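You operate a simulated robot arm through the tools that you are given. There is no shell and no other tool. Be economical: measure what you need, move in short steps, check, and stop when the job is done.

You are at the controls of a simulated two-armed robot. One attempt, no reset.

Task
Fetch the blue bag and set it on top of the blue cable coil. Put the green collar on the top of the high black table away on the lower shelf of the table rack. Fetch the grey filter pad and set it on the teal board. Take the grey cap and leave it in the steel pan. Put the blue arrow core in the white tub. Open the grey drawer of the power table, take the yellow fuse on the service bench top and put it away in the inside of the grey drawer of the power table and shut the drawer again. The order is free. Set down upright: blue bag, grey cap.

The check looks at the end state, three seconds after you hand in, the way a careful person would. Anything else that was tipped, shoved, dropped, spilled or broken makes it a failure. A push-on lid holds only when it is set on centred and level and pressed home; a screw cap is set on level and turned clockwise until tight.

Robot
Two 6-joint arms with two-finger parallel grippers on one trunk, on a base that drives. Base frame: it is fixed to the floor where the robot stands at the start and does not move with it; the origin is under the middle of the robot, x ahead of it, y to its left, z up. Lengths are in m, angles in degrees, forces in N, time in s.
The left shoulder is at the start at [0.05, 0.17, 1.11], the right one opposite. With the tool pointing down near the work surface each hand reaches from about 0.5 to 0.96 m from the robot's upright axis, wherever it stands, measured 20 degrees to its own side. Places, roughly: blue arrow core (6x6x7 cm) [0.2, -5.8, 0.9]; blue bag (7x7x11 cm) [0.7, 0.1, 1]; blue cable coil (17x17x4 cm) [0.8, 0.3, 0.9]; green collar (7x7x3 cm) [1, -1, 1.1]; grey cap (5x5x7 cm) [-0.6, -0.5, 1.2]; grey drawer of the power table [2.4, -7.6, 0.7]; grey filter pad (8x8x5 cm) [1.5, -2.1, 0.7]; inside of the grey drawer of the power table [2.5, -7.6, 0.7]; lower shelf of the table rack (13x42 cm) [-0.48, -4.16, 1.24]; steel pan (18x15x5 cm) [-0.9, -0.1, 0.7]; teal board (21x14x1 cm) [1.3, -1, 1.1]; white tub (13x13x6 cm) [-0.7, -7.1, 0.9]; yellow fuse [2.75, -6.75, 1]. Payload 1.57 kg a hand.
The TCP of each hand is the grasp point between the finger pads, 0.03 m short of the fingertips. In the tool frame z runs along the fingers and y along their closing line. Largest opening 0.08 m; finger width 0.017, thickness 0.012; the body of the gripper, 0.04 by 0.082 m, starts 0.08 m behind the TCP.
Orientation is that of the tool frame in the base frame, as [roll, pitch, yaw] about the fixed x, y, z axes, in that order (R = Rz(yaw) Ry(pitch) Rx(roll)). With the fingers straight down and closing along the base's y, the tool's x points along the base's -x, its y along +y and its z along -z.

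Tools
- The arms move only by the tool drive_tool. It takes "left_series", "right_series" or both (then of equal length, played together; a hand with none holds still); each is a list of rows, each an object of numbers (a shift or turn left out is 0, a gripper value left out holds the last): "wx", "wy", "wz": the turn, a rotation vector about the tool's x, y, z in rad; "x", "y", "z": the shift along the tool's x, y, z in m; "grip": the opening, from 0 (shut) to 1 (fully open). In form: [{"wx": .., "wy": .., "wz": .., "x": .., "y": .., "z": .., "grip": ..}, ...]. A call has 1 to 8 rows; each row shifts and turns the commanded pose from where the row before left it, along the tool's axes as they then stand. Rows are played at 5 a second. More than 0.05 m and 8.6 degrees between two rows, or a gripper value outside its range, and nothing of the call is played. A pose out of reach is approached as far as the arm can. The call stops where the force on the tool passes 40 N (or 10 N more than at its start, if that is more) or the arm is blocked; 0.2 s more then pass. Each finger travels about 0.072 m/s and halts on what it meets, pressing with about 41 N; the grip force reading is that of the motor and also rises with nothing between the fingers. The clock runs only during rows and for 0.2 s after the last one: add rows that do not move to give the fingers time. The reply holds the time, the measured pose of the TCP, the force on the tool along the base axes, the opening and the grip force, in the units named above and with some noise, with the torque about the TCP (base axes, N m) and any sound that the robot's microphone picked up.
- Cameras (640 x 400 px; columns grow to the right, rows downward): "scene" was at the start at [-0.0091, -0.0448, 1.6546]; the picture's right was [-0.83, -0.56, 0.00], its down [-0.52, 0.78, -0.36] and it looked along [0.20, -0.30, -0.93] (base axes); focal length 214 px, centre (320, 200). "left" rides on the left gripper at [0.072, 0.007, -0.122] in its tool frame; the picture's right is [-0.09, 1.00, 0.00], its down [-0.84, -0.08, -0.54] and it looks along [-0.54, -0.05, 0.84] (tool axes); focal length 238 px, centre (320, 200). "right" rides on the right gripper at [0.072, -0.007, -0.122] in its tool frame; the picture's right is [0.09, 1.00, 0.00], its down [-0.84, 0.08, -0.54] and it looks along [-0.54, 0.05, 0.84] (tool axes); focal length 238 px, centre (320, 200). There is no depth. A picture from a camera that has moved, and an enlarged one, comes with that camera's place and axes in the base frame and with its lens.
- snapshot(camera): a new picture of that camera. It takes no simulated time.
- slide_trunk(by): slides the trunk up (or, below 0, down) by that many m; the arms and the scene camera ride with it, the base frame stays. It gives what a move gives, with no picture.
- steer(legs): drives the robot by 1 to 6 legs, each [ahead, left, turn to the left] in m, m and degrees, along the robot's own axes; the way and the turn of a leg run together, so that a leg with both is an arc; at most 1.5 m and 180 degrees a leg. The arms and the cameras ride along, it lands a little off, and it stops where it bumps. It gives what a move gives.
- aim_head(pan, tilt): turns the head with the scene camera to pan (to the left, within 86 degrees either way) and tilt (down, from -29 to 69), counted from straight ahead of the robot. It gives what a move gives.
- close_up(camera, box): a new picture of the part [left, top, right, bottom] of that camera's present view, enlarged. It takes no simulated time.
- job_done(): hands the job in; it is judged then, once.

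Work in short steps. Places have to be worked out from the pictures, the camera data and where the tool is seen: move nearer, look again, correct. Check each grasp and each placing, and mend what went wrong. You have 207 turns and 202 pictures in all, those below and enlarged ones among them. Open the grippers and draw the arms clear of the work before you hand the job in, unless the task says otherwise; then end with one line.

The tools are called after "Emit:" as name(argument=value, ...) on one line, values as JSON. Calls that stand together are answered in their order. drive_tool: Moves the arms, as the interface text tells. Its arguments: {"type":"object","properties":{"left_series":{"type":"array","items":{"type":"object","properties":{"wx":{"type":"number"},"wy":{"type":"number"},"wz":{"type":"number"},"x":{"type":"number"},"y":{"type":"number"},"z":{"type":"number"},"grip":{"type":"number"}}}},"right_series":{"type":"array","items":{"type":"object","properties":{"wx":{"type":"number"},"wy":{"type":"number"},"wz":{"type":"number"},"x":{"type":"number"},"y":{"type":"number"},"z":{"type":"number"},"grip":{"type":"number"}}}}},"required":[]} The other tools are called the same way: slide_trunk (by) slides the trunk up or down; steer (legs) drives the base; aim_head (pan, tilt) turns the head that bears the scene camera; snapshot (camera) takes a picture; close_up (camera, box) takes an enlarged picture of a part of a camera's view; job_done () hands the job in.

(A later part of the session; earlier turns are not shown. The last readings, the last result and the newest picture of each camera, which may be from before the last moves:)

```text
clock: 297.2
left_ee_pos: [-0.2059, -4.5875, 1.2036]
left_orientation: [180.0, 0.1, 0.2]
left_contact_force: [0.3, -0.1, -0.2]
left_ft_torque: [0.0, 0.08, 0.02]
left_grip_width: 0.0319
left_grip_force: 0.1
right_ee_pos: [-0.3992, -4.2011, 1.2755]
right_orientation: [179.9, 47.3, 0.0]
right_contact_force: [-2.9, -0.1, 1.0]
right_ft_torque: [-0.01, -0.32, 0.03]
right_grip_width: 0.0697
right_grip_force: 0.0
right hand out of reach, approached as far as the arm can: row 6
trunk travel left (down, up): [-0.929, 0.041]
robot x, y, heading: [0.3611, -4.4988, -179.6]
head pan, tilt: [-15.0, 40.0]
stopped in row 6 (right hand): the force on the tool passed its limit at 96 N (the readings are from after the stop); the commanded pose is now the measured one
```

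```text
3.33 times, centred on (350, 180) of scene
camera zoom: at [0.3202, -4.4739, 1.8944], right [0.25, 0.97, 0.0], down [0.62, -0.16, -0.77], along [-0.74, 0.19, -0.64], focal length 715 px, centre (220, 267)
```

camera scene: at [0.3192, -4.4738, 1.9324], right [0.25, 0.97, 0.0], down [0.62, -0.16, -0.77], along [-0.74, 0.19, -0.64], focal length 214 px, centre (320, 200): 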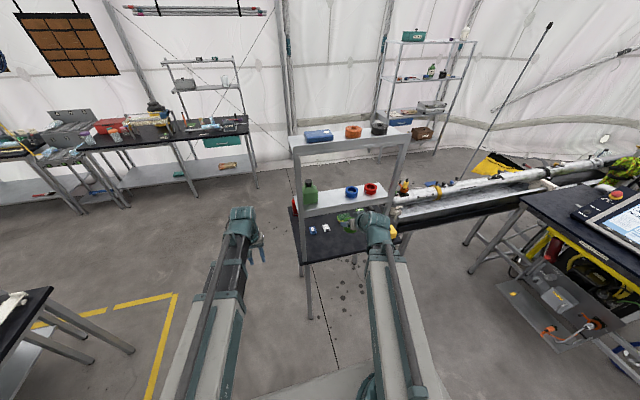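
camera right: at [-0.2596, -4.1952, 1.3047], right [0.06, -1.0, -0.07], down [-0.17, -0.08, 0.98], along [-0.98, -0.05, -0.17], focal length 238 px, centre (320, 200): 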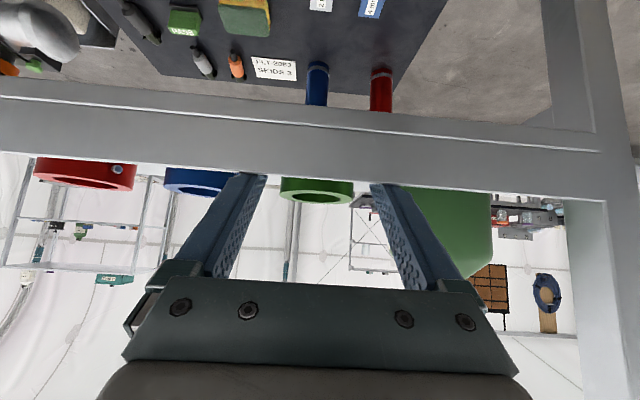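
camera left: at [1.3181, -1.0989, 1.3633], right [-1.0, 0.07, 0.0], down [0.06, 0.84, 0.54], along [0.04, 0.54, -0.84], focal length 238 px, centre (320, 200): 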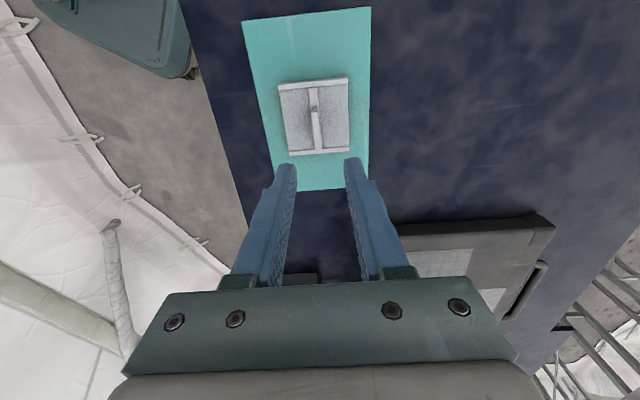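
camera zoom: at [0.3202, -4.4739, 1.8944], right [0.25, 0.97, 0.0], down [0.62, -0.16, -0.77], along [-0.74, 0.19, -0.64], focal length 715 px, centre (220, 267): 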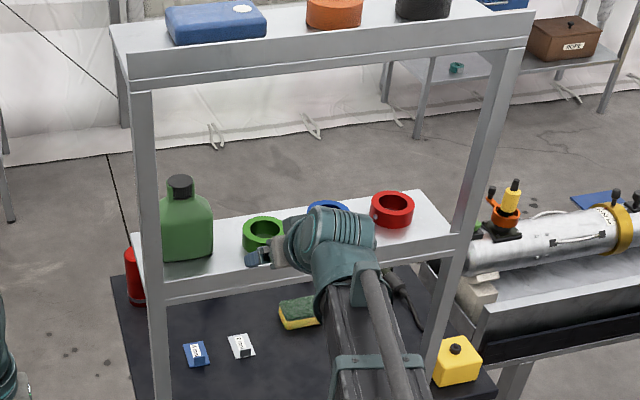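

The collar stands on the shelf, but the fingertips snag the shelf's front lip. Raise the trunk, then withdraw.

Emit:
slide_trunk(by=0.04)

Emit:
drive_tool(right_series=[{"x": 0.033, "z": -0.035}, {"x": 0.033, "z": -0.035}, {"x": 0.033, "z": -0.035}, {}])

Emit:
snapshot(camera="right")

Emit:
close_up(camera="scene", box=[280, 120, 420, 240])

```text
clock: 298.1
left_ee_pos: [-0.2084, -4.5866, 1.2432]
left_orientation: [180.0, 0.3, 0.3]
left_contact_force: [-0.2, -1.0, 0.4]
left_ft_torque: [-0.01, 0.0, -0.01]
left_grip_width: 0.032
left_grip_force: 0.0
right_ee_pos: [-0.3976, -4.201, 1.3135]
right_orientation: [179.9, 47.2, -0.1]
right_contact_force: [0.5, 0.6, -0.1]
right_ft_torque: [-0.02, 0.02, 0.0]
right_grip_width: 0.0698
right_grip_force: 0.1
trunk travel left (down, up): [-0.969, 0.001]
robot x, y, heading: [0.3632, -4.4997, -179.6]
head pan, tilt: [-15.0, 40.0]
```

```text
clock: 299.1
left_ee_pos: [-0.2086, -4.5864, 1.244]
left_orientation: [-180.0, 0.1, 0.2]
left_contact_force: [-0.4, 0.3, -1.0]
left_ft_torque: [0.0, -0.03, -0.01]
left_grip_width: 0.0323
left_grip_force: 0.1
right_ee_pos: [-0.2534, -4.2008, 1.3138]
right_orientation: [179.9, 47.1, 0.0]
right_contact_force: [0.1, 0.2, 0.0]
right_ft_torque: [-0.02, -0.02, -0.01]
right_grip_width: 0.0696
right_grip_force: 0.1
trunk travel left (down, up): [-0.969, 0.001]
robot x, y, heading: [0.361, -4.5, -179.8]
head pan, tilt: [-15.0, 40.0]
```

```text
69 pictures are left
camera right: at [-0.1152, -4.1955, 1.3439], right [0.06, -1.0, -0.07], down [-0.17, -0.08, 0.98], along [-0.98, -0.05, -0.18], focal length 238 px, centre (320, 200)
```

right: 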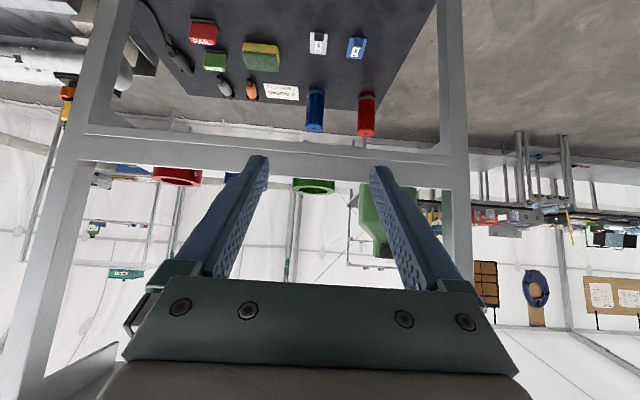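

```text
3.33 times, centred on (350, 180) of scene
camera zoom: at [0.3178, -4.4736, 1.9343], right [0.25, 0.97, 0.0], down [0.62, -0.16, -0.77], along [-0.74, 0.19, -0.64], focal length 715 px, centre (220, 267)
```

zoom: 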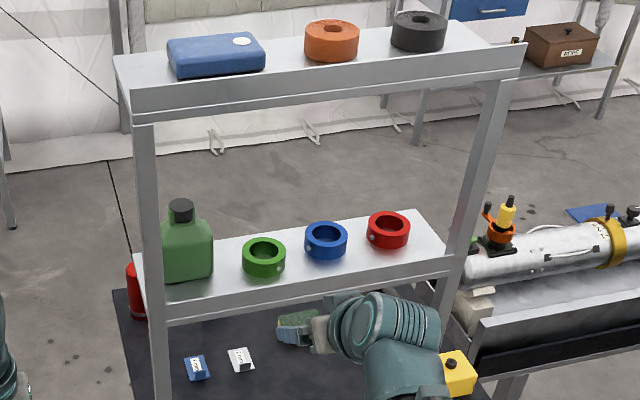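

Collar task complete, neighbours undisturbed. Untilt the right hand, turn to face south and view the next work area.

Emit:
drive_tool(right_series=[{"wy": 0.1028, "x": 0.0105, "z": 0.0105}, {"wy": 0.1028, "x": 0.0078, "z": 0.0104}, {"wy": 0.1028, "x": 0.0058, "z": 0.0096}, {"wy": 0.1028, "x": 0.004, "z": 0.0085}, {"wy": 0.1028, "x": 0.0025, "z": 0.007}, {"wy": 0.1028, "x": 0.0013, "z": 0.0052}, {"wy": 0.1028, "x": 0.0005, "z": 0.0033}, {"wy": 0.1028, "z": 0.001}])

Emit:
steer(legs=[[-0.1, 0, 0], [0, 0, 88]])

Emit:
aim_head(pan=0, tilt=35)

Emit:
snapshot(camera="scene")

```text
clock: 300.9
left_ee_pos: [-0.2076, -4.5864, 1.2434]
left_orientation: [180.0, 0.1, 0.4]
left_contact_force: [0.0, -0.6, -0.2]
left_ft_torque: [-0.01, -0.01, 0.01]
left_grip_width: 0.0319
left_grip_force: 0.0
right_ee_pos: [-0.2582, -4.2018, 1.2423]
right_orientation: [-180.0, -0.1, 0.0]
right_contact_force: [0.2, -0.3, -0.2]
right_ft_torque: [-0.02, -0.01, -0.02]
right_grip_width: 0.0693
right_grip_force: 0.0
right hand out of reach, approached as far as the arm can: row 5
trunk travel left (down, up): [-0.969, 0.001]
robot x, y, heading: [0.3621, -4.4981, -179.5]
head pan, tilt: [-15.0, 40.0]
```

```text
clock: 305.7
left_ee_pos: [0.5215, -5.0707, 1.2426]
left_orientation: [-179.9, 0.3, 87.4]
left_contact_force: [-0.5, 0.1, 0.5]
left_ft_torque: [0.01, 0.01, 0.03]
left_grip_width: 0.0319
left_grip_force: 0.2
right_ee_pos: [0.1346, -5.1021, 1.244]
right_orientation: [179.9, 0.0, 87.1]
right_contact_force: [0.1, 0.1, 0.2]
right_ft_torque: [0.02, 0.0, -0.04]
right_grip_width: 0.0698
right_grip_force: 0.0
trunk travel left (down, up): [-0.969, 0.001]
robot x, y, heading: [0.4637, -4.4971, -92.3]
head pan, tilt: [-15.0, 40.0]
```

```text
clock: 306.5
left_ee_pos: [0.5207, -5.0691, 1.2426]
left_orientation: [-180.0, 0.2, 87.4]
left_contact_force: [0.0, 0.8, 0.1]
left_ft_torque: [-0.01, 0.02, 0.02]
left_grip_width: 0.0322
left_grip_force: 0.1
right_ee_pos: [0.1328, -5.0999, 1.2438]
right_orientation: [-180.0, 0.0, 87.2]
right_contact_force: [0.2, 0.1, -0.4]
right_ft_torque: [0.0, 0.0, -0.01]
right_grip_width: 0.0695
right_grip_force: 0.0
trunk travel left (down, up): [-0.969, 0.001]
robot x, y, heading: [0.4601, -4.4987, -92.6]
head pan, tilt: [0.0, 35.0]
```

```text
67 pictures are left
camera scene: at [0.4574, -4.5429, 1.9419], right [-1.0, 0.04, 0.0], down [0.02, 0.57, -0.82], along [-0.04, -0.82, -0.57], focal length 214 px, centre (320, 200)
```

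scene: 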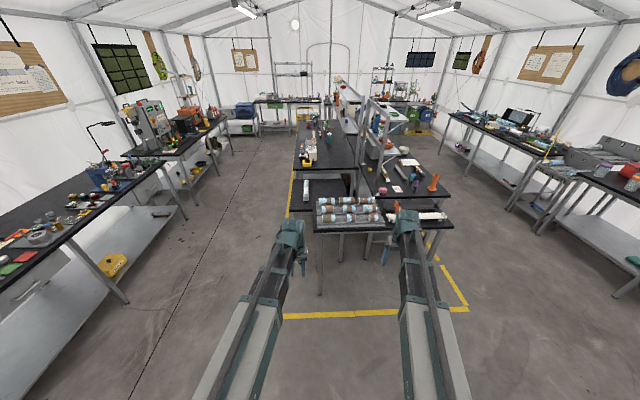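

Zoom on the front table with the cores.

Emit:
close_up(camera="scene", box=[280, 130, 460, 245])

```text
3.48 times, centred on (370, 188) of scene
camera zoom: at [0.4574, -4.5429, 1.9419], right [-1.0, 0.04, 0.0], down [0.02, 0.57, -0.82], along [-0.04, -0.82, -0.57], focal length 746 px, centre (146, 244)
```

zoom: 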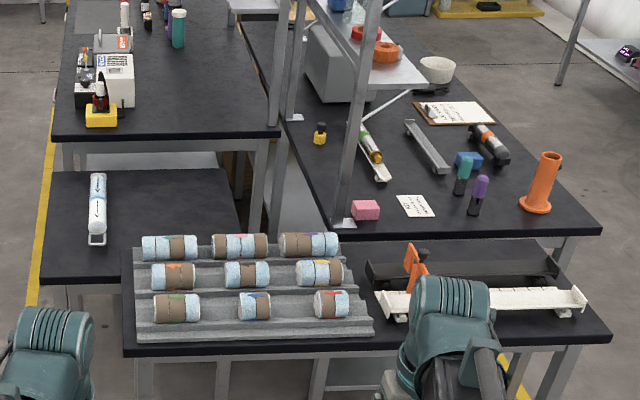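

The middle core of the front row at ≈(0.157,-5.796) matches. Zoom closely for the arrow colours.

Emit:
close_up(camera="scene", box=[312, 192, 382, 230])

Emit:
snapshot(camera="right")

```text
9.14 times, centred on (347, 211) of scene
camera zoom: at [0.4574, -4.5429, 1.9419], right [-1.0, 0.04, 0.0], down [0.02, 0.57, -0.82], along [-0.04, -0.82, -0.57], focal length 1961 px, centre (73, 99)
```

zoom: 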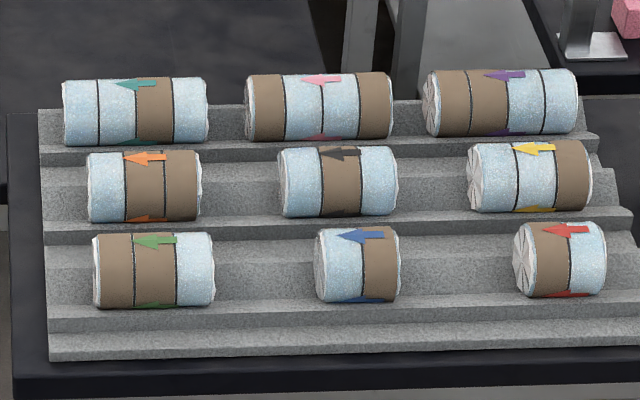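

```text
64 pictures are left
camera right: at [0.1309, -5.0295, 1.3655], right [1.0, 0.04, 0.0], down [0.04, -0.84, 0.54], along [0.02, -0.54, -0.84], focal length 238 px, centre (320, 200)
```

right: 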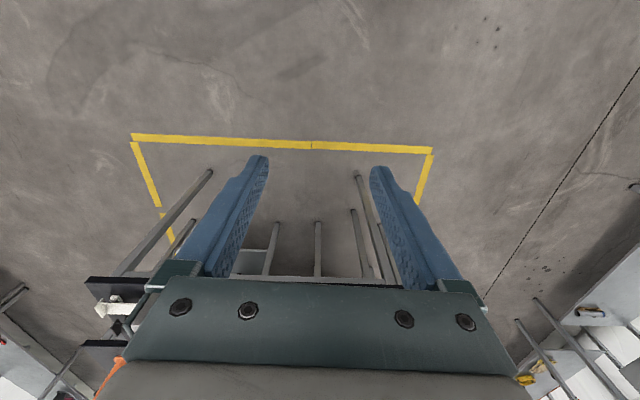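

Blue arrow confirmed. Drive 0.65 ahead to bring it in reach of the right hand.

Emit:
steer(legs=[[0.65, 0, 0]])

Emit:
drive_tool(right_series=[{"wz": -0.05, "grip": 1.0}, {"x": -0.02}])

Emit:
snapshot(camera="right")

```text
clock: 310.1
left_ee_pos: [0.498, -5.7309, 1.2421]
left_orientation: [180.0, 0.2, 87.7]
left_contact_force: [-0.2, -0.6, -0.4]
left_ft_torque: [0.04, -0.03, 0.01]
left_grip_width: 0.032
left_grip_force: 0.1
right_ee_pos: [0.1101, -5.7638, 1.2436]
right_orientation: [180.0, 0.1, 87.4]
right_contact_force: [-0.4, -0.6, -0.1]
right_ft_torque: [0.04, 0.02, 0.02]
right_grip_width: 0.0698
right_grip_force: 0.0
trunk travel left (down, up): [-0.969, 0.001]
robot x, y, heading: [0.434, -5.158, -92.1]
head pan, tilt: [0.0, 35.0]
```

```text
clock: 310.8
left_ee_pos: [0.4979, -5.7308, 1.2426]
left_orientation: [-179.9, 0.2, 87.7]
left_contact_force: [0.0, 0.0, 0.0]
left_ft_torque: [-0.04, 0.0, 0.02]
left_grip_width: 0.0322
left_grip_force: 0.0
right_ee_pos: [0.1105, -5.783, 1.2434]
right_orientation: [-180.0, 0.0, 90.3]
right_contact_force: [0.1, 0.5, -0.5]
right_ft_torque: [0.01, 0.02, 0.01]
right_grip_width: 0.0799
right_grip_force: 0.0
trunk travel left (down, up): [-0.969, 0.001]
robot x, y, heading: [0.4306, -5.1574, -92.1]
head pan, tilt: [0.0, 35.0]
```

```text
63 pictures are left
camera right: at [0.1047, -5.7125, 1.3652], right [1.0, 0.1, 0.0], down [0.08, -0.84, 0.54], along [0.05, -0.54, -0.84], focal length 238 px, centre (320, 200)
```

right: 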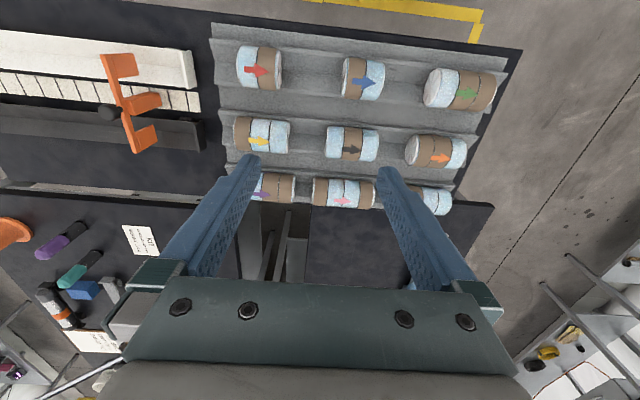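

Core centre ≈(0.175,-5.753), z≈0.925. Position the right hand above, shift the left hand outward, and lower 0.2.

Emit:
drive_tool(right_series=[{"x": 0.015, "y": 0.032}, {"x": 0.015, "y": 0.033}, {}], left_series=[{"y": 0.04}, {"y": 0.04}, {"y": 0.04}])

Emit:
slide_trunk(by=-0.17)

Emit:
snapshot(camera="right")

```text
clock: 311.6
left_ee_pos: [0.6181, -5.7358, 1.2433]
left_orientation: [-180.0, 0.0, 87.7]
left_contact_force: [-0.4, 0.2, -0.1]
left_ft_torque: [0.0, 0.02, 0.01]
left_grip_width: 0.0321
left_grip_force: 0.1
right_ee_pos: [0.1751, -5.7515, 1.2448]
right_orientation: [180.0, 0.1, 90.3]
right_contact_force: [0.3, -0.2, -0.5]
right_ft_torque: [0.02, 0.0, 0.02]
right_grip_width: 0.0801
right_grip_force: 0.1
trunk travel left (down, up): [-0.969, 0.001]
robot x, y, heading: [0.4324, -5.1565, -92.4]
head pan, tilt: [0.0, 35.0]
```

```text
clock: 313.5
left_ee_pos: [0.6177, -5.7351, 1.0723]
left_orientation: [-180.0, 0.2, 87.7]
left_contact_force: [0.4, -0.2, -0.8]
left_ft_torque: [0.02, -0.02, 0.01]
left_grip_width: 0.0317
left_grip_force: 0.0
right_ee_pos: [0.1746, -5.7498, 1.0747]
right_orientation: [179.9, 0.1, 90.3]
right_contact_force: [-0.7, 0.7, 0.6]
right_ft_torque: [-0.03, 0.01, 0.03]
right_grip_width: 0.0799
right_grip_force: 0.1
trunk travel left (down, up): [-0.799, 0.171]
robot x, y, heading: [0.4334, -5.16, -92.2]
head pan, tilt: [0.0, 35.0]
```

```text
62 pictures are left
camera right: at [0.1677, -5.6797, 1.1956], right [1.0, 0.1, 0.0], down [0.08, -0.84, 0.54], along [0.05, -0.54, -0.84], focal length 238 px, centre (320, 200)
```

right: 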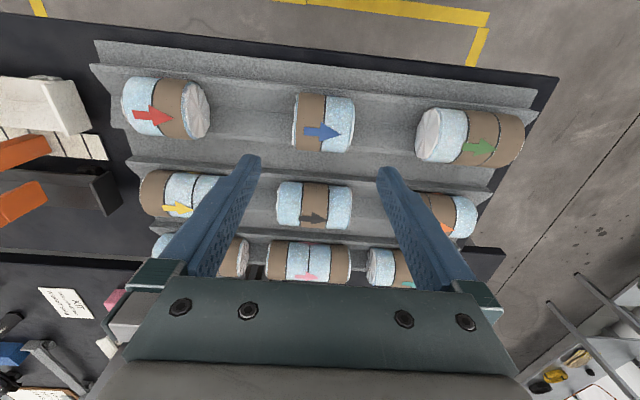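

Aligned to ~3 mm. Shift, lower 0.138, and close on the core's ends.

Emit:
drive_tool(right_series=[{"y": 0.003}, {}])

Emit:
slide_trunk(by=-0.138)

Emit:
drive_tool(right_series=[{"grip": 0.7}, {"grip": 0.5}, {}, {}])

Emit:
snapshot(camera="right")

```text
clock: 314.1
left_ee_pos: [0.6186, -5.7337, 1.0729]
left_orientation: [-179.9, 0.2, 87.7]
left_contact_force: [-0.7, -0.6, 0.4]
left_ft_torque: [-0.01, 0.01, 0.0]
left_grip_width: 0.0322
left_grip_force: 0.0
right_ee_pos: [0.1778, -5.7495, 1.0731]
right_orientation: [180.0, 0.0, 90.3]
right_contact_force: [-0.5, -0.2, -0.8]
right_ft_torque: [-0.01, -0.01, -0.03]
right_grip_width: 0.08
right_grip_force: 0.0
trunk travel left (down, up): [-0.799, 0.171]
robot x, y, heading: [0.4333, -5.1565, -92.1]
head pan, tilt: [0.0, 35.0]
```

```text
clock: 315.7
left_ee_pos: [0.6181, -5.7348, 0.9354]
left_orientation: [179.8, 0.2, 87.7]
left_contact_force: [0.8, 0.3, 0.8]
left_ft_torque: [0.02, 0.02, -0.01]
left_grip_width: 0.0319
left_grip_force: 0.2
right_ee_pos: [0.1763, -5.7507, 0.9357]
right_orientation: [180.0, 0.1, 90.3]
right_contact_force: [-0.2, 0.2, 0.2]
right_ft_torque: [0.01, 0.02, 0.0]
right_grip_width: 0.0799
right_grip_force: 0.1
trunk travel left (down, up): [-0.661, 0.309]
robot x, y, heading: [0.4311, -5.1567, -92.2]
head pan, tilt: [0.0, 35.0]
```

```text
clock: 316.7
left_ee_pos: [0.6171, -5.7348, 0.9361]
left_orientation: [179.9, 0.2, 87.7]
left_contact_force: [-0.8, -0.4, -1.4]
left_ft_torque: [0.02, -0.02, -0.02]
left_grip_width: 0.032
left_grip_force: 0.0
right_ee_pos: [0.1783, -5.7497, 0.9348]
right_orientation: [180.0, 0.0, 90.4]
right_contact_force: [-1.5, -0.5, 1.0]
right_ft_torque: [-0.03, -0.01, -0.05]
right_grip_width: 0.0577
right_grip_force: 41.2
trunk travel left (down, up): [-0.661, 0.309]
robot x, y, heading: [0.4329, -5.1559, -92.1]
head pan, tilt: [0.0, 35.0]
```

```text
61 pictures are left
camera right: at [0.1711, -5.6792, 1.0576], right [1.0, 0.1, 0.0], down [0.08, -0.84, 0.54], along [0.05, -0.54, -0.84], focal length 238 px, centre (320, 200)
```

right: 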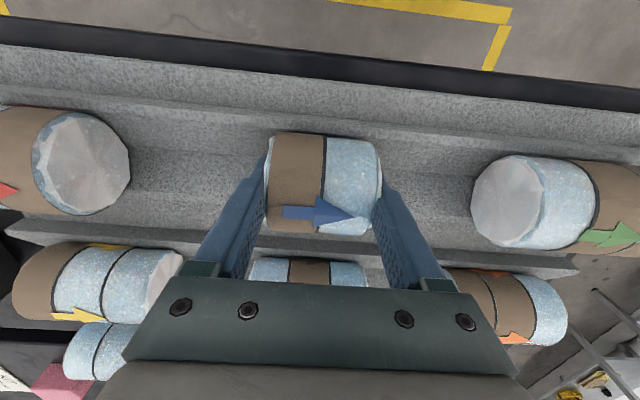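

Core held (0.058). Lift fully, then strafe west along y≈-5.1 and go south in the aisle to approach the white tub (~(-0.69,-7.05)).

Emit:
slide_trunk(by=0.3)

Emit:
close_up(camera="right", box=[200, 100, 440, 250])

```text
clock: 319.7
left_ee_pos: [0.6181, -5.7356, 1.2359]
left_orientation: [-180.0, 0.2, 87.6]
left_contact_force: [0.0, 0.8, 0.0]
left_ft_torque: [-0.01, -0.01, 0.03]
left_grip_width: 0.0319
left_grip_force: 0.0
right_ee_pos: [0.1771, -5.7508, 1.235]
right_orientation: [-179.9, -0.1, 90.2]
right_contact_force: [0.2, 0.3, -1.7]
right_ft_torque: [0.04, -0.02, 0.01]
right_grip_width: 0.0572
right_grip_force: 40.9
trunk travel left (down, up): [-0.961, 0.009]
robot x, y, heading: [0.4356, -5.1577, -92.4]
head pan, tilt: [0.0, 35.0]
```

```text
2.67 times, centred on (320, 175) of right
camera zoom: at [0.1712, -5.6795, 1.3574], right [1.0, 0.1, 0.0], down [0.08, -0.84, 0.54], along [0.05, -0.54, -0.84], focal length 636 px, centre (320, 267)
```

zoom: 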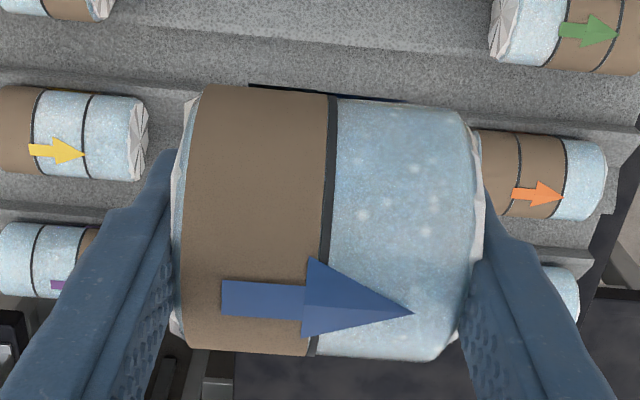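

Core is in hand. Drive west then south.

Emit:
steer(legs=[[-0.1, -0.95, 0], [0, -1.0, 0], [1.2, 0, 0]])

Emit:
aim_head(pan=35, tilt=40)

Emit:
snapshot(camera="scene")

```text
clock: 335.1
left_ee_pos: [-1.4105, -6.7305, 1.2353]
left_orientation: [180.0, 0.0, 85.8]
left_contact_force: [-0.5, 0.0, 0.3]
left_ft_torque: [0.01, 0.0, -0.02]
left_grip_width: 0.0319
left_grip_force: 0.1
right_ee_pos: [-1.8509, -6.7324, 1.2346]
right_orientation: [180.0, -0.1, 88.5]
right_contact_force: [0.0, -0.7, -1.9]
right_ft_torque: [0.01, 0.01, 0.0]
right_grip_width: 0.0575
right_grip_force: 41.4
trunk travel left (down, up): [-0.961, 0.009]
robot x, y, heading: [-1.5758, -6.146, -94.3]
head pan, tilt: [0.0, 35.0]
```

```text
clock: 336.1
left_ee_pos: [-1.4108, -6.729, 1.2356]
left_orientation: [180.0, 0.2, 85.8]
left_contact_force: [0.0, -0.6, 0.6]
left_ft_torque: [0.0, 0.02, 0.01]
left_grip_width: 0.0321
left_grip_force: 0.0
right_ee_pos: [-1.851, -6.7313, 1.2354]
right_orientation: [-179.9, 0.0, 88.5]
right_contact_force: [-0.5, 0.0, -1.2]
right_ft_torque: [0.03, -0.02, 0.06]
right_grip_width: 0.0575
right_grip_force: 41.3
trunk travel left (down, up): [-0.961, 0.009]
robot x, y, heading: [-1.5745, -6.143, -93.8]
head pan, tilt: [35.0, 40.0]
```

```text
59 pictures are left
camera scene: at [-1.5304, -6.1784, 1.9264], right [-0.86, -0.51, 0.0], down [-0.33, 0.55, -0.77], along [0.39, -0.66, -0.64], focal length 214 px, centre (320, 200)
```

scene: 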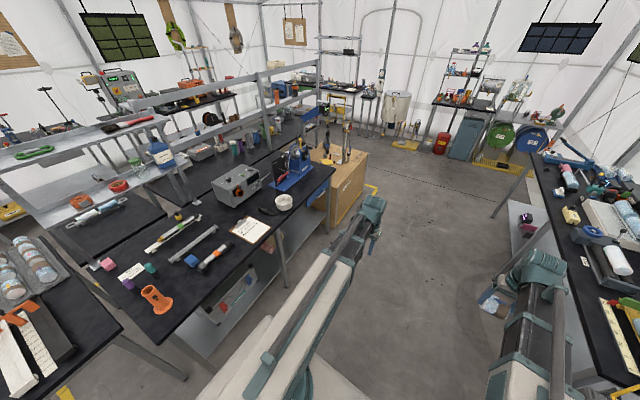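

Tub at (-0.704,-7.062). Turn to face east, then strafe right to y≈-6.83.

Emit:
steer(legs=[[0, 0, 94], [0.1, -0.68, 0]])

Emit:
snapshot(camera="right")

```text
clock: 343.8
left_ee_pos: [-0.9463, -6.7014, 1.2353]
left_orientation: [-180.0, 0.2, 175.5]
left_contact_force: [0.2, -0.2, 0.9]
left_ft_torque: [0.0, 0.01, 0.0]
left_grip_width: 0.0321
left_grip_force: 0.0
right_ee_pos: [-0.948, -7.1403, 1.235]
right_orientation: [179.9, 0.0, 177.9]
right_contact_force: [0.1, 0.5, -2.2]
right_ft_torque: [0.02, -0.05, -0.03]
right_grip_width: 0.0575
right_grip_force: 40.6
trunk travel left (down, up): [-0.961, 0.009]
robot x, y, heading: [-1.5275, -6.86, -4.5]
head pan, tilt: [35.0, 40.0]
```

```text
58 pictures are left
camera right: at [-1.0194, -7.1464, 1.3573], right [-0.06, 1.0, 0.0], down [0.84, 0.05, 0.54], along [0.54, 0.03, -0.84], focal length 238 px, centre (320, 200)
```

right: 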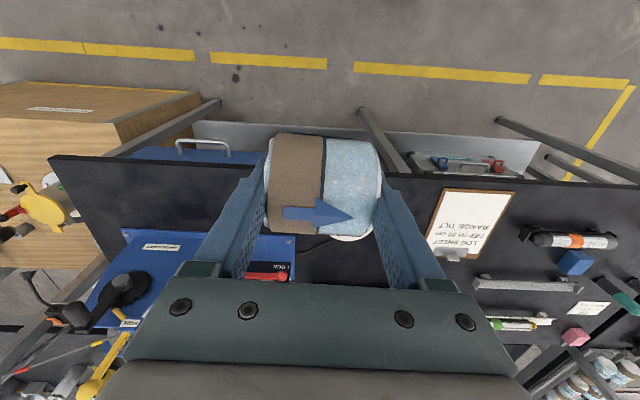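

Tub ≈(-0.69,-7.06). Carry the core above it and look with the scene camera.

Emit:
drive_tool(right_series=[{"x": -0.0425, "y": 0.015}, {"x": -0.0425, "y": 0.015}, {"x": -0.0425, "y": 0.015}, {"x": -0.0425, "y": 0.015}, {"x": -0.0425, "y": 0.015}, {"x": -0.0425, "y": 0.015}, {}])

Emit:
aim_head(pan=-10, tilt=50)

Emit:
close_up(camera="scene", box=[220, 80, 420, 220])

Emit:
snapshot(camera="right")

```text
clock: 345.4
left_ee_pos: [-0.9462, -6.7018, 1.2357]
left_orientation: [-180.0, 0.2, 175.4]
left_contact_force: [0.0, -0.9, -0.2]
left_ft_torque: [0.0, -0.01, 0.0]
left_grip_width: 0.032
left_grip_force: 0.0
right_ee_pos: [-0.6916, -7.0615, 1.2359]
right_orientation: [-179.9, 0.0, 177.9]
right_contact_force: [-0.9, -0.3, -1.3]
right_ft_torque: [0.01, -0.03, -0.01]
right_grip_width: 0.0577
right_grip_force: 41.1
trunk travel left (down, up): [-0.961, 0.009]
robot x, y, heading: [-1.533, -6.861, -4.5]
head pan, tilt: [35.0, 40.0]
```

```text
clock: 346.6
left_ee_pos: [-0.9456, -6.7001, 1.2352]
left_orientation: [180.0, 0.3, 175.4]
left_contact_force: [-0.2, 0.0, -0.3]
left_ft_torque: [-0.02, 0.01, 0.01]
left_grip_width: 0.032
left_grip_force: 0.1
right_ee_pos: [-0.6906, -7.0622, 1.2352]
right_orientation: [-180.0, 0.1, 178.0]
right_contact_force: [0.5, -0.6, -0.8]
right_ft_torque: [-0.05, -0.02, -0.01]
right_grip_width: 0.0577
right_grip_force: 41.2
trunk travel left (down, up): [-0.961, 0.009]
robot x, y, heading: [-1.5298, -6.8613, -4.3]
head pan, tilt: [-10.0, 50.0]
```

```text
2.86 times, centred on (320, 150) of scene
camera zoom: at [-1.4953, -6.8764, 1.9122], right [-0.25, -0.97, 0.0], down [-0.74, 0.19, -0.64], along [0.62, -0.16, -0.77], focal length 613 px, centre (320, 343)
```

zoom: 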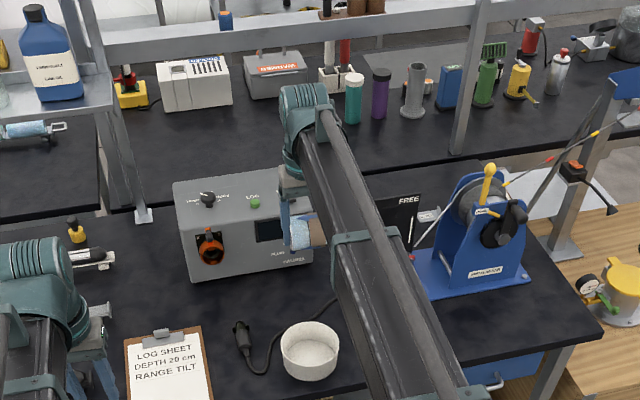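

```text
56 pictures are left
camera right: at [-0.7626, -7.0666, 1.3574], right [-0.06, 1.0, 0.0], down [0.84, 0.05, 0.54], along [0.54, 0.03, -0.84], focal length 238 px, centre (320, 200)
```

right: 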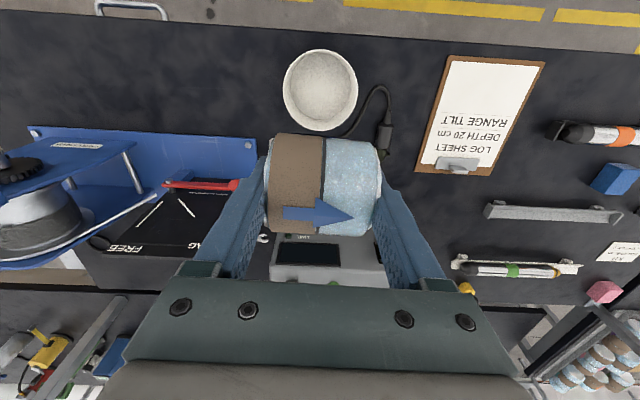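

Tub (-0.702,-7.062), rim ⌀0.13. Shift 11 mm and lower into it.

Emit:
drive_tool(right_series=[{"x": 0.011}, {}])

Emit:
slide_trunk(by=-0.27)

Emit:
snapshot(camera="right")

```text
clock: 347.2
left_ee_pos: [-0.9468, -6.7014, 1.2352]
left_orientation: [-179.9, 0.2, 175.4]
left_contact_force: [-0.1, -0.1, 0.5]
left_ft_torque: [0.0, -0.01, -0.01]
left_grip_width: 0.0319
left_grip_force: 0.1
right_ee_pos: [-0.7005, -7.0604, 1.2353]
right_orientation: [179.9, 0.0, 178.0]
right_contact_force: [1.0, 0.4, -1.8]
right_ft_torque: [0.01, 0.02, 0.01]
right_grip_width: 0.0572
right_grip_force: 40.9
trunk travel left (down, up): [-0.961, 0.009]
robot x, y, heading: [-1.5308, -6.8598, -4.3]
head pan, tilt: [-10.0, 50.0]
```

```text
clock: 349.9
left_ee_pos: [-0.9465, -6.7014, 0.9649]
left_orientation: [-179.9, 0.2, 175.4]
left_contact_force: [-0.2, 0.2, -0.1]
left_ft_torque: [-0.01, -0.01, -0.01]
left_grip_width: 0.0321
left_grip_force: 0.1
right_ee_pos: [-0.7018, -7.0588, 0.9656]
right_orientation: [-180.0, 0.0, 178.0]
right_contact_force: [0.1, 0.3, -2.1]
right_ft_torque: [0.0, 0.02, -0.01]
right_grip_width: 0.0574
right_grip_force: 41.1
trunk travel left (down, up): [-0.691, 0.279]
robot x, y, heading: [-1.5274, -6.8619, -4.3]
head pan, tilt: [-10.0, 50.0]
```

```text
55 pictures are left
camera right: at [-0.7734, -7.0653, 1.0875], right [-0.06, 1.0, 0.0], down [0.84, 0.05, 0.54], along [0.54, 0.03, -0.84], focal length 238 px, centre (320, 200)
```

right: 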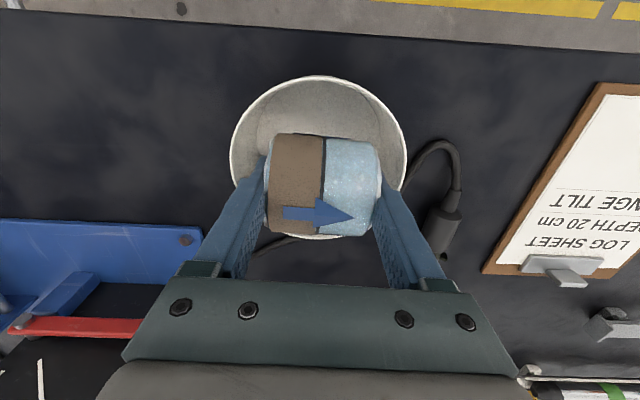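

Well centred (rim ≈0.92). Lower 0.045 and then feel for the floor.

Emit:
slide_trunk(by=-0.045)

Emit:
slide_trunk(by=-0.01)

Emit:
slide_trunk(by=-0.008)

```text
clock: 350.8
left_ee_pos: [-0.946, -6.701, 0.9209]
left_orientation: [180.0, 0.2, 175.4]
left_contact_force: [0.3, 0.0, 0.2]
left_ft_torque: [-0.01, -0.02, -0.01]
left_grip_width: 0.032
left_grip_force: 0.1
right_ee_pos: [-0.7025, -7.0604, 0.9201]
right_orientation: [180.0, 0.0, 178.0]
right_contact_force: [-0.2, -0.9, 0.2]
right_ft_torque: [0.03, 0.01, 0.0]
right_grip_width: 0.0576
right_grip_force: 41.2
trunk travel left (down, up): [-0.646, 0.324]
robot x, y, heading: [-1.5332, -6.8597, -4.7]
head pan, tilt: [-10.0, 50.0]
```

```text
clock: 351.4
left_ee_pos: [-0.9484, -6.6995, 0.9124]
left_orientation: [179.9, 0.3, 175.4]
left_contact_force: [-0.2, -0.1, -0.1]
left_ft_torque: [0.0, 0.0, -0.03]
left_grip_width: 0.0321
left_grip_force: 0.1
right_ee_pos: [-0.7026, -7.0603, 0.9141]
right_orientation: [180.0, 0.4, 177.9]
right_contact_force: [-1.0, 0.2, 35.7]
right_ft_torque: [0.14, 0.08, 0.01]
right_grip_width: 0.0574
right_grip_force: 41.2
trunk travel left (down, up): [-0.636, 0.334]
robot x, y, heading: [-1.5342, -6.8609, -4.4]
head pan, tilt: [-10.0, 50.0]
stopped: the force on the tool passed its limit at 41 N (the readings are from after the stop); the commanded pose is now the measured one
```

```text
clock: 351.7
left_ee_pos: [-0.9491, -6.7002, 0.9122]
left_orientation: [-180.0, 0.3, 175.4]
left_contact_force: [0.6, -0.4, -0.8]
left_ft_torque: [-0.01, -0.03, 0.01]
left_grip_width: 0.0319
left_grip_force: 0.1
right_ee_pos: [-0.7025, -7.0605, 0.9138]
right_orientation: [-180.0, 0.4, 177.9]
right_contact_force: [-1.2, -0.2, 40.2]
right_ft_torque: [0.18, 0.07, 0.01]
right_grip_width: 0.0574
right_grip_force: 41.1
trunk travel left (down, up): [-0.636, 0.334]
robot x, y, heading: [-1.5335, -6.8621, -4.7]
head pan, tilt: [-10.0, 50.0]
stopped: the force on the tool passed its limit at 57 N (the readings are from after the stop); the commanded pose is now the measured one
```

On the floor of the tub. Open moderately (0.07) and raise.

Emit:
drive_tool(right_series=[{"grip": 0.85}, {}, {}])

Emit:
slide_trunk(by=0.33)

Emit:
snapshot(camera="right")

```text
clock: 352.5
left_ee_pos: [-0.9498, -6.7016, 0.9136]
left_orientation: [-179.9, 0.2, 175.5]
left_contact_force: [-0.1, -0.3, -0.2]
left_ft_torque: [0.01, 0.0, 0.02]
left_grip_width: 0.0322
left_grip_force: 0.0
right_ee_pos: [-0.7029, -7.059, 0.9131]
right_orientation: [180.0, 0.4, 177.9]
right_contact_force: [-0.3, 0.4, 42.9]
right_ft_torque: [0.06, 0.12, -0.03]
right_grip_width: 0.0583
right_grip_force: 0.1
trunk travel left (down, up): [-0.636, 0.334]
robot x, y, heading: [-1.5316, -6.8615, -4.4]
head pan, tilt: [-10.0, 50.0]
```

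```text
clock: 355.7
left_ee_pos: [-0.9465, -6.7011, 1.239]
left_orientation: [180.0, 0.1, 175.4]
left_contact_force: [-0.8, 0.4, -0.7]
left_ft_torque: [0.01, 0.02, 0.03]
left_grip_width: 0.0319
left_grip_force: 0.1
right_ee_pos: [-0.7009, -7.0608, 1.241]
right_orientation: [180.0, 0.1, 178.1]
right_contact_force: [-0.5, 0.5, 0.0]
right_ft_torque: [0.01, -0.01, 0.0]
right_grip_width: 0.068
right_grip_force: 0.0
trunk travel left (down, up): [-0.966, 0.004]
robot x, y, heading: [-1.5285, -6.8639, -4.9]
head pan, tilt: [-10.0, 50.0]
```

```text
54 pictures are left
camera right: at [-0.7723, -7.0656, 1.3621], right [-0.06, 1.0, 0.0], down [0.84, 0.05, 0.55], along [0.54, 0.03, -0.84], focal length 238 px, centre (320, 200)
```

right: 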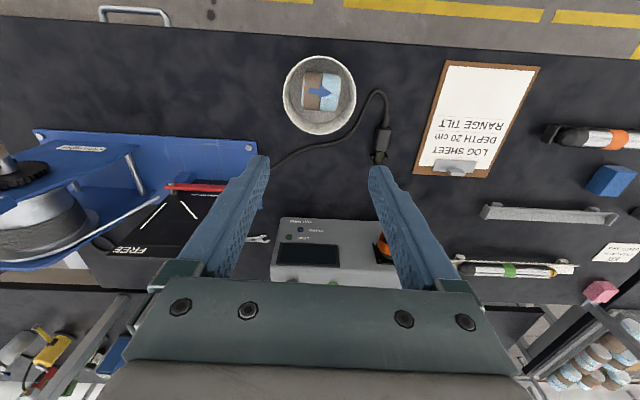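

Core is in the tub. Retract the right hand and drive round to the east aisle: north, east, then south.

Emit:
drive_tool(right_series=[{"x": 0.048}, {"x": 0.048}, {"x": 0.048}, {"x": 0.048}, {"x": 0.048}])

Emit:
steer(legs=[[0, 0, 4.6], [0, 0.9, 0], [0, 0.9, 0], [1.4, 0, 0], [1.3, 0, 0], [0, -1.0, 0]])

Emit:
aim_head(pan=-30, tilt=25)

Emit:
snapshot(camera="scene")

```text
clock: 356.9
left_ee_pos: [-0.9472, -6.7022, 1.241]
left_orientation: [-180.0, 0.1, 175.4]
left_contact_force: [0.4, -0.1, -0.3]
left_ft_torque: [0.0, 0.02, -0.01]
left_grip_width: 0.0319
left_grip_force: 0.2
right_ee_pos: [-0.9442, -7.0541, 1.2408]
right_orientation: [180.0, 0.3, 178.0]
right_contact_force: [0.3, -0.1, -0.1]
right_ft_torque: [-0.05, -0.01, 0.01]
right_grip_width: 0.0682
right_grip_force: 0.1
trunk travel left (down, up): [-0.966, 0.004]
robot x, y, heading: [-1.5315, -6.8639, -4.3]
head pan, tilt: [-10.0, 50.0]
```

```text
clock: 383.9
left_ee_pos: [1.6873, -5.8936, 1.2405]
left_orientation: [-180.0, 0.1, -179.9]
left_contact_force: [0.4, -0.1, 0.1]
left_ft_torque: [-0.01, 0.0, -0.02]
left_grip_width: 0.0319
left_grip_force: 0.1
right_ee_pos: [1.7198, -6.246, 1.2405]
right_orientation: [180.0, 0.3, -177.4]
right_contact_force: [0.2, 0.5, -0.3]
right_ft_torque: [0.02, 0.0, -0.02]
right_grip_width: 0.0681
right_grip_force: 0.1
trunk travel left (down, up): [-0.966, 0.004]
robot x, y, heading: [1.1195, -6.1053, 0.2]
head pan, tilt: [-10.0, 50.0]
```

```text
clock: 384.7
left_ee_pos: [1.6876, -5.8942, 1.2414]
left_orientation: [180.0, 0.1, -179.9]
left_contact_force: [-0.1, -0.8, -0.1]
left_ft_torque: [0.02, -0.05, 0.02]
left_grip_width: 0.032
left_grip_force: 0.2
right_ee_pos: [1.7203, -6.2453, 1.2394]
right_orientation: [-180.0, 0.4, -177.4]
right_contact_force: [-1.0, 0.0, 0.1]
right_ft_torque: [0.02, 0.02, 0.02]
right_grip_width: 0.068
right_grip_force: 0.0
trunk travel left (down, up): [-0.966, 0.004]
robot x, y, heading: [1.1186, -6.1028, 0.2]
head pan, tilt: [-30.0, 25.0]
```

```text
53 pictures are left
camera scene: at [1.1584, -6.1469, 1.9546], right [-0.5, -0.87, 0.0], down [-0.37, 0.21, -0.91], along [0.79, -0.45, -0.42], focal length 214 px, centre (320, 200)
```

scene: 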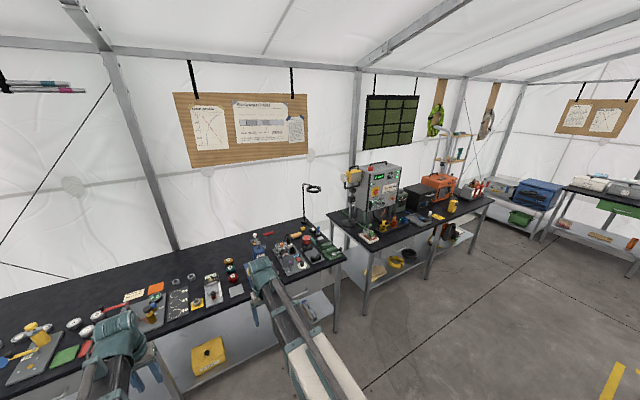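

Zoom on the service bench end (fuse) and power table (drawer).

Emit:
close_up(camera="scene", box=[230, 180, 350, 300])

Emit:
close_up(camera="scene", box=[320, 150, 500, 320])

```text
3.33 times, centred on (290, 240) of scene
camera zoom: at [1.1584, -6.1469, 1.9546], right [-0.5, -0.87, 0.0], down [-0.37, 0.21, -0.91], along [0.79, -0.45, -0.42], focal length 715 px, centre (420, 67)
```

zoom: 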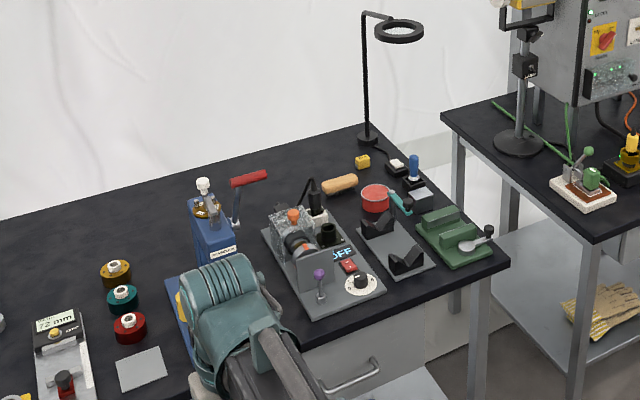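

```text
2.35 times, centred on (410, 235) of scene
camera zoom: at [1.1584, -6.1469, 1.9546], right [-0.5, -0.87, 0.0], down [-0.37, 0.21, -0.91], along [0.79, -0.45, -0.42], focal length 505 px, centre (108, 118)
```

zoom: 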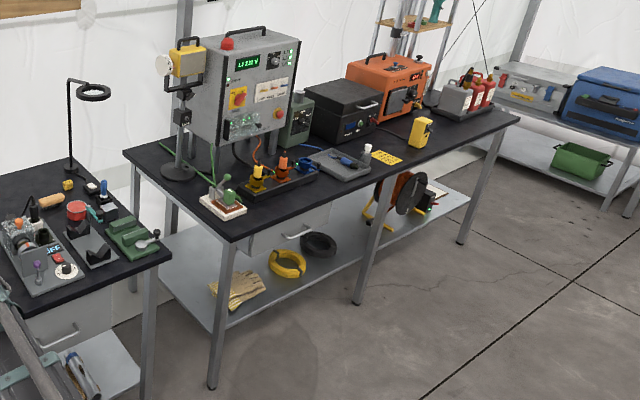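

The yellow block is ~(2.7,-6.8); the drawer handle ~(2.15,-7.6). Drive south to y≈-7.4 for a closer look at the drawer.

Emit:
steer(legs=[[0, -1.25, 0], [0.15, 0, 0]])

Emit:
aim_head(pan=-10, tilt=45)

Emit:
snapshot(camera="scene")

```text
clock: 391.9
left_ee_pos: [1.8551, -7.1047, 1.2392]
left_orientation: [-180.0, 0.1, -178.4]
left_contact_force: [-0.1, -0.3, -0.1]
left_ft_torque: [-0.01, 0.04, 0.01]
left_grip_width: 0.0322
left_grip_force: 0.0
right_ee_pos: [1.8979, -7.4567, 1.2389]
right_orientation: [-179.9, 0.2, -176.0]
right_contact_force: [-0.1, -0.4, 0.1]
right_ft_torque: [0.0, 0.03, -0.01]
right_grip_width: 0.0679
right_grip_force: 0.0
trunk travel left (down, up): [-0.966, 0.004]
robot x, y, heading: [1.291, -7.3285, 1.9]
head pan, tilt: [-30.0, 25.0]
```

```text
clock: 392.8
left_ee_pos: [1.853, -7.1058, 1.2407]
left_orientation: [180.0, 0.0, -178.4]
left_contact_force: [-1.2, -0.3, -0.1]
left_ft_torque: [-0.01, -0.02, 0.03]
left_grip_width: 0.0322
left_grip_force: 0.1
right_ee_pos: [1.8962, -7.4559, 1.2408]
right_orientation: [180.0, 0.4, -175.9]
right_contact_force: [0.3, -0.4, 1.3]
right_ft_torque: [0.02, -0.02, -0.01]
right_grip_width: 0.0679
right_grip_force: 0.0
trunk travel left (down, up): [-0.966, 0.004]
robot x, y, heading: [1.2896, -7.3265, 1.5]
head pan, tilt: [-10.0, 45.0]
```

```text
50 pictures are left
camera scene: at [1.3311, -7.3397, 1.9241], right [-0.15, -0.99, 0.0], down [-0.7, 0.1, -0.71], along [0.7, -0.1, -0.71], focal length 214 px, centre (320, 200)
```

scene: 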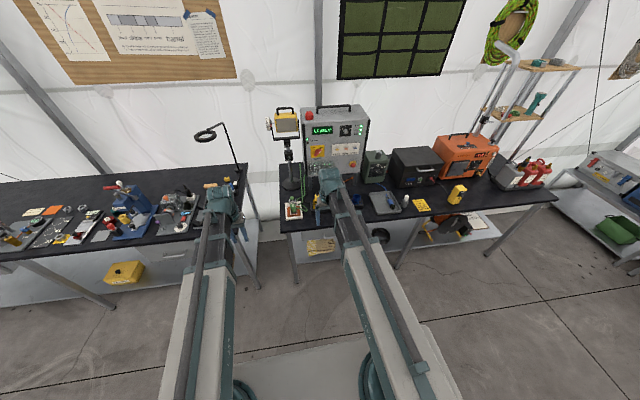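

I'll make the right hand horizontal (fingers forward) both to see and to pull the drawer handle. First extend a bit and tilt to 45°.

Emit:
drive_tool(right_series=[{"x": -0.045, "wy": -0.0982}, {"x": -0.045, "wy": -0.0982}, {"x": -0.04, "wy": -0.0982, "z": 0.008}, {"wy": -0.0982, "x": -0.0024, "z": -0.0067}, {"wy": -0.0982, "x": -0.0039, "z": -0.0082}, {"wy": -0.0982, "x": -0.0056, "z": -0.0093}, {"wy": -0.0982, "x": -0.0075, "z": -0.0101}, {"wy": -0.0982, "x": -0.0095, "z": -0.0105}])

Emit:
drive_tool(right_series=[{"wy": -0.0982, "x": -0.0116, "z": -0.0105}, {"wy": -0.0982, "x": -0.0137, "z": -0.0101}, {"wy": -0.0982, "x": -0.0156, "z": -0.0093}, {"wy": -0.0982, "x": -0.0174, "z": -0.0082}, {"wy": -0.0982, "x": -0.0188, "z": -0.0067}, {"wy": -0.0982, "x": -0.02, "z": -0.005}, {"wy": -0.0982, "x": -0.0208, "z": -0.0031}, {"wy": -0.0982, "x": -0.0212, "z": -0.001}])

Emit:
slide_trunk(by=-0.4)

Emit:
slide_trunk(by=-0.25)

Emit:
snapshot(camera="right")

```text
clock: 394.6
left_ee_pos: [1.8532, -7.1064, 1.2414]
left_orientation: [-180.0, 0.2, -178.5]
left_contact_force: [-0.8, -0.1, -0.1]
left_ft_torque: [-0.01, 0.02, 0.01]
left_grip_width: 0.032
left_grip_force: 0.0
right_ee_pos: [2.0286, -7.4468, 1.306]
right_orientation: [-180.0, 45.4, -175.8]
right_contact_force: [0.1, -0.8, 0.2]
right_ft_torque: [0.01, 0.01, 0.01]
right_grip_width: 0.0682
right_grip_force: 0.0
right hand out of reach, approached as far as the arm can: row 3
trunk travel left (down, up): [-0.966, 0.004]
robot x, y, heading: [1.2874, -7.3271, 1.7]
head pan, tilt: [-10.0, 45.0]
```

```text
clock: 396.4
left_ee_pos: [1.8549, -7.1046, 1.2399]
left_orientation: [179.9, 0.1, -178.6]
left_contact_force: [-1.1, -0.2, -0.2]
left_ft_torque: [-0.01, 0.01, -0.01]
left_grip_width: 0.032
left_grip_force: 0.0
right_ee_pos: [2.035, -7.4448, 1.4578]
right_orientation: [-179.6, 89.3, -175.2]
right_contact_force: [0.4, -0.3, 0.3]
right_ft_torque: [0.0, 0.02, -0.01]
right_grip_width: 0.0679
right_grip_force: 0.0
right hand out of reach, approached as far as the arm can: row 1
trunk travel left (down, up): [-0.966, 0.004]
robot x, y, heading: [1.2908, -7.3267, 1.7]
head pan, tilt: [-10.0, 45.0]
```

```text
clock: 400.2
left_ee_pos: [1.8541, -7.1057, 0.8405]
left_orientation: [180.0, 0.1, -178.5]
left_contact_force: [-0.2, 0.5, 0.3]
left_ft_torque: [-0.04, 0.0, 0.01]
left_grip_width: 0.0319
left_grip_force: 0.0
right_ee_pos: [2.0358, -7.4449, 1.0568]
right_orientation: [-179.3, 89.2, -174.8]
right_contact_force: [0.2, -0.8, -0.5]
right_ft_torque: [0.02, 0.01, -0.02]
right_grip_width: 0.0679
right_grip_force: 0.1
trunk travel left (down, up): [-0.566, 0.404]
robot x, y, heading: [1.2888, -7.328, 1.8]
head pan, tilt: [-10.0, 45.0]
```

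```text
clock: 402.8
left_ee_pos: [1.8551, -7.1062, 0.59]
left_orientation: [-180.0, 0.1, -178.5]
left_contact_force: [0.0, 0.4, -0.4]
left_ft_torque: [0.0, 0.0, 0.02]
left_grip_width: 0.032
left_grip_force: 0.1
right_ee_pos: [2.0346, -7.4448, 0.8071]
right_orientation: [-179.2, 89.2, -174.8]
right_contact_force: [0.7, 0.3, 0.2]
right_ft_torque: [0.01, -0.04, 0.01]
right_grip_width: 0.0679
right_grip_force: 0.2
trunk travel left (down, up): [-0.316, 0.654]
robot x, y, heading: [1.2904, -7.3287, 1.7]
head pan, tilt: [-10.0, 45.0]
```

```text
49 pictures are left
camera right: at [1.9133, -7.4619, 0.7373], right [-0.08, 0.99, -0.09], down [-0.53, 0.04, 0.84], along [0.84, 0.12, 0.53], focal length 238 px, centre (320, 200)
```

right: 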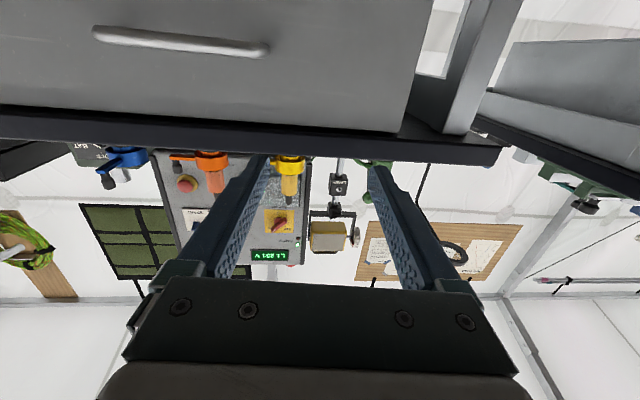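

Handle: bar centre ≈(2.155,-7.557,0.74), along y. Roll the hand 90° so the fingers close vertically on the bar.

Emit:
drive_tool(right_series=[{"wz": 0.143}, {"wz": 0.143}, {"wz": 0.143}, {"wz": 0.143}, {"wz": 0.143}, {"wz": 0.143}, {"wz": 0.143}, {"wz": 0.143}])

Emit:
drive_tool(right_series=[{"wz": 0.143}, {"wz": 0.143}, {"wz": 0.14, "grip": 0.6}, {}])

Emit:
snapshot(camera="right")

```text
clock: 404.6
left_ee_pos: [1.8543, -7.1059, 0.5912]
left_orientation: [180.0, 0.0, -178.5]
left_contact_force: [-1.2, -0.1, 0.1]
left_ft_torque: [0.0, 0.0, 0.01]
left_grip_width: 0.0321
left_grip_force: 0.1
right_ee_pos: [2.0339, -7.4437, 0.8066]
right_orientation: [91.0, 24.4, 94.9]
right_contact_force: [0.4, 0.4, -0.4]
right_ft_torque: [-0.02, 0.0, -0.01]
right_grip_width: 0.0678
right_grip_force: 0.1
trunk travel left (down, up): [-0.316, 0.654]
robot x, y, heading: [1.29, -7.3289, 1.6]
head pan, tilt: [-10.0, 45.0]
```

```text
clock: 405.6
left_ee_pos: [1.8541, -7.1065, 0.5905]
left_orientation: [180.0, 0.1, -178.4]
left_contact_force: [-0.9, 0.7, -0.2]
left_ft_torque: [-0.01, 0.0, -0.01]
left_grip_width: 0.0322
left_grip_force: 0.1
right_ee_pos: [2.0344, -7.4446, 0.806]
right_orientation: [90.8, -0.1, 94.5]
right_contact_force: [-0.1, 1.2, -0.1]
right_ft_torque: [0.03, 0.03, -0.03]
right_grip_width: 0.0479
right_grip_force: 0.2
trunk travel left (down, up): [-0.316, 0.654]
robot x, y, heading: [1.2912, -7.3272, 1.7]
head pan, tilt: [-10.0, 45.0]
```

```text
48 pictures are left
camera right: at [1.9078, -7.3835, 0.8025], right [0.01, 0.09, 1.0], down [-0.47, -0.88, 0.09], along [0.88, -0.47, 0.04], focal length 238 px, centre (320, 200)
```

right: 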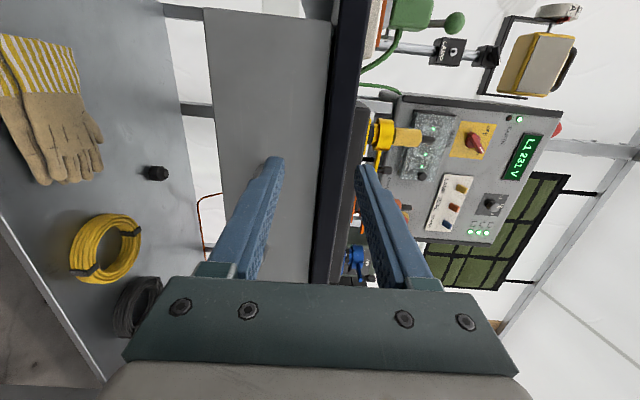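

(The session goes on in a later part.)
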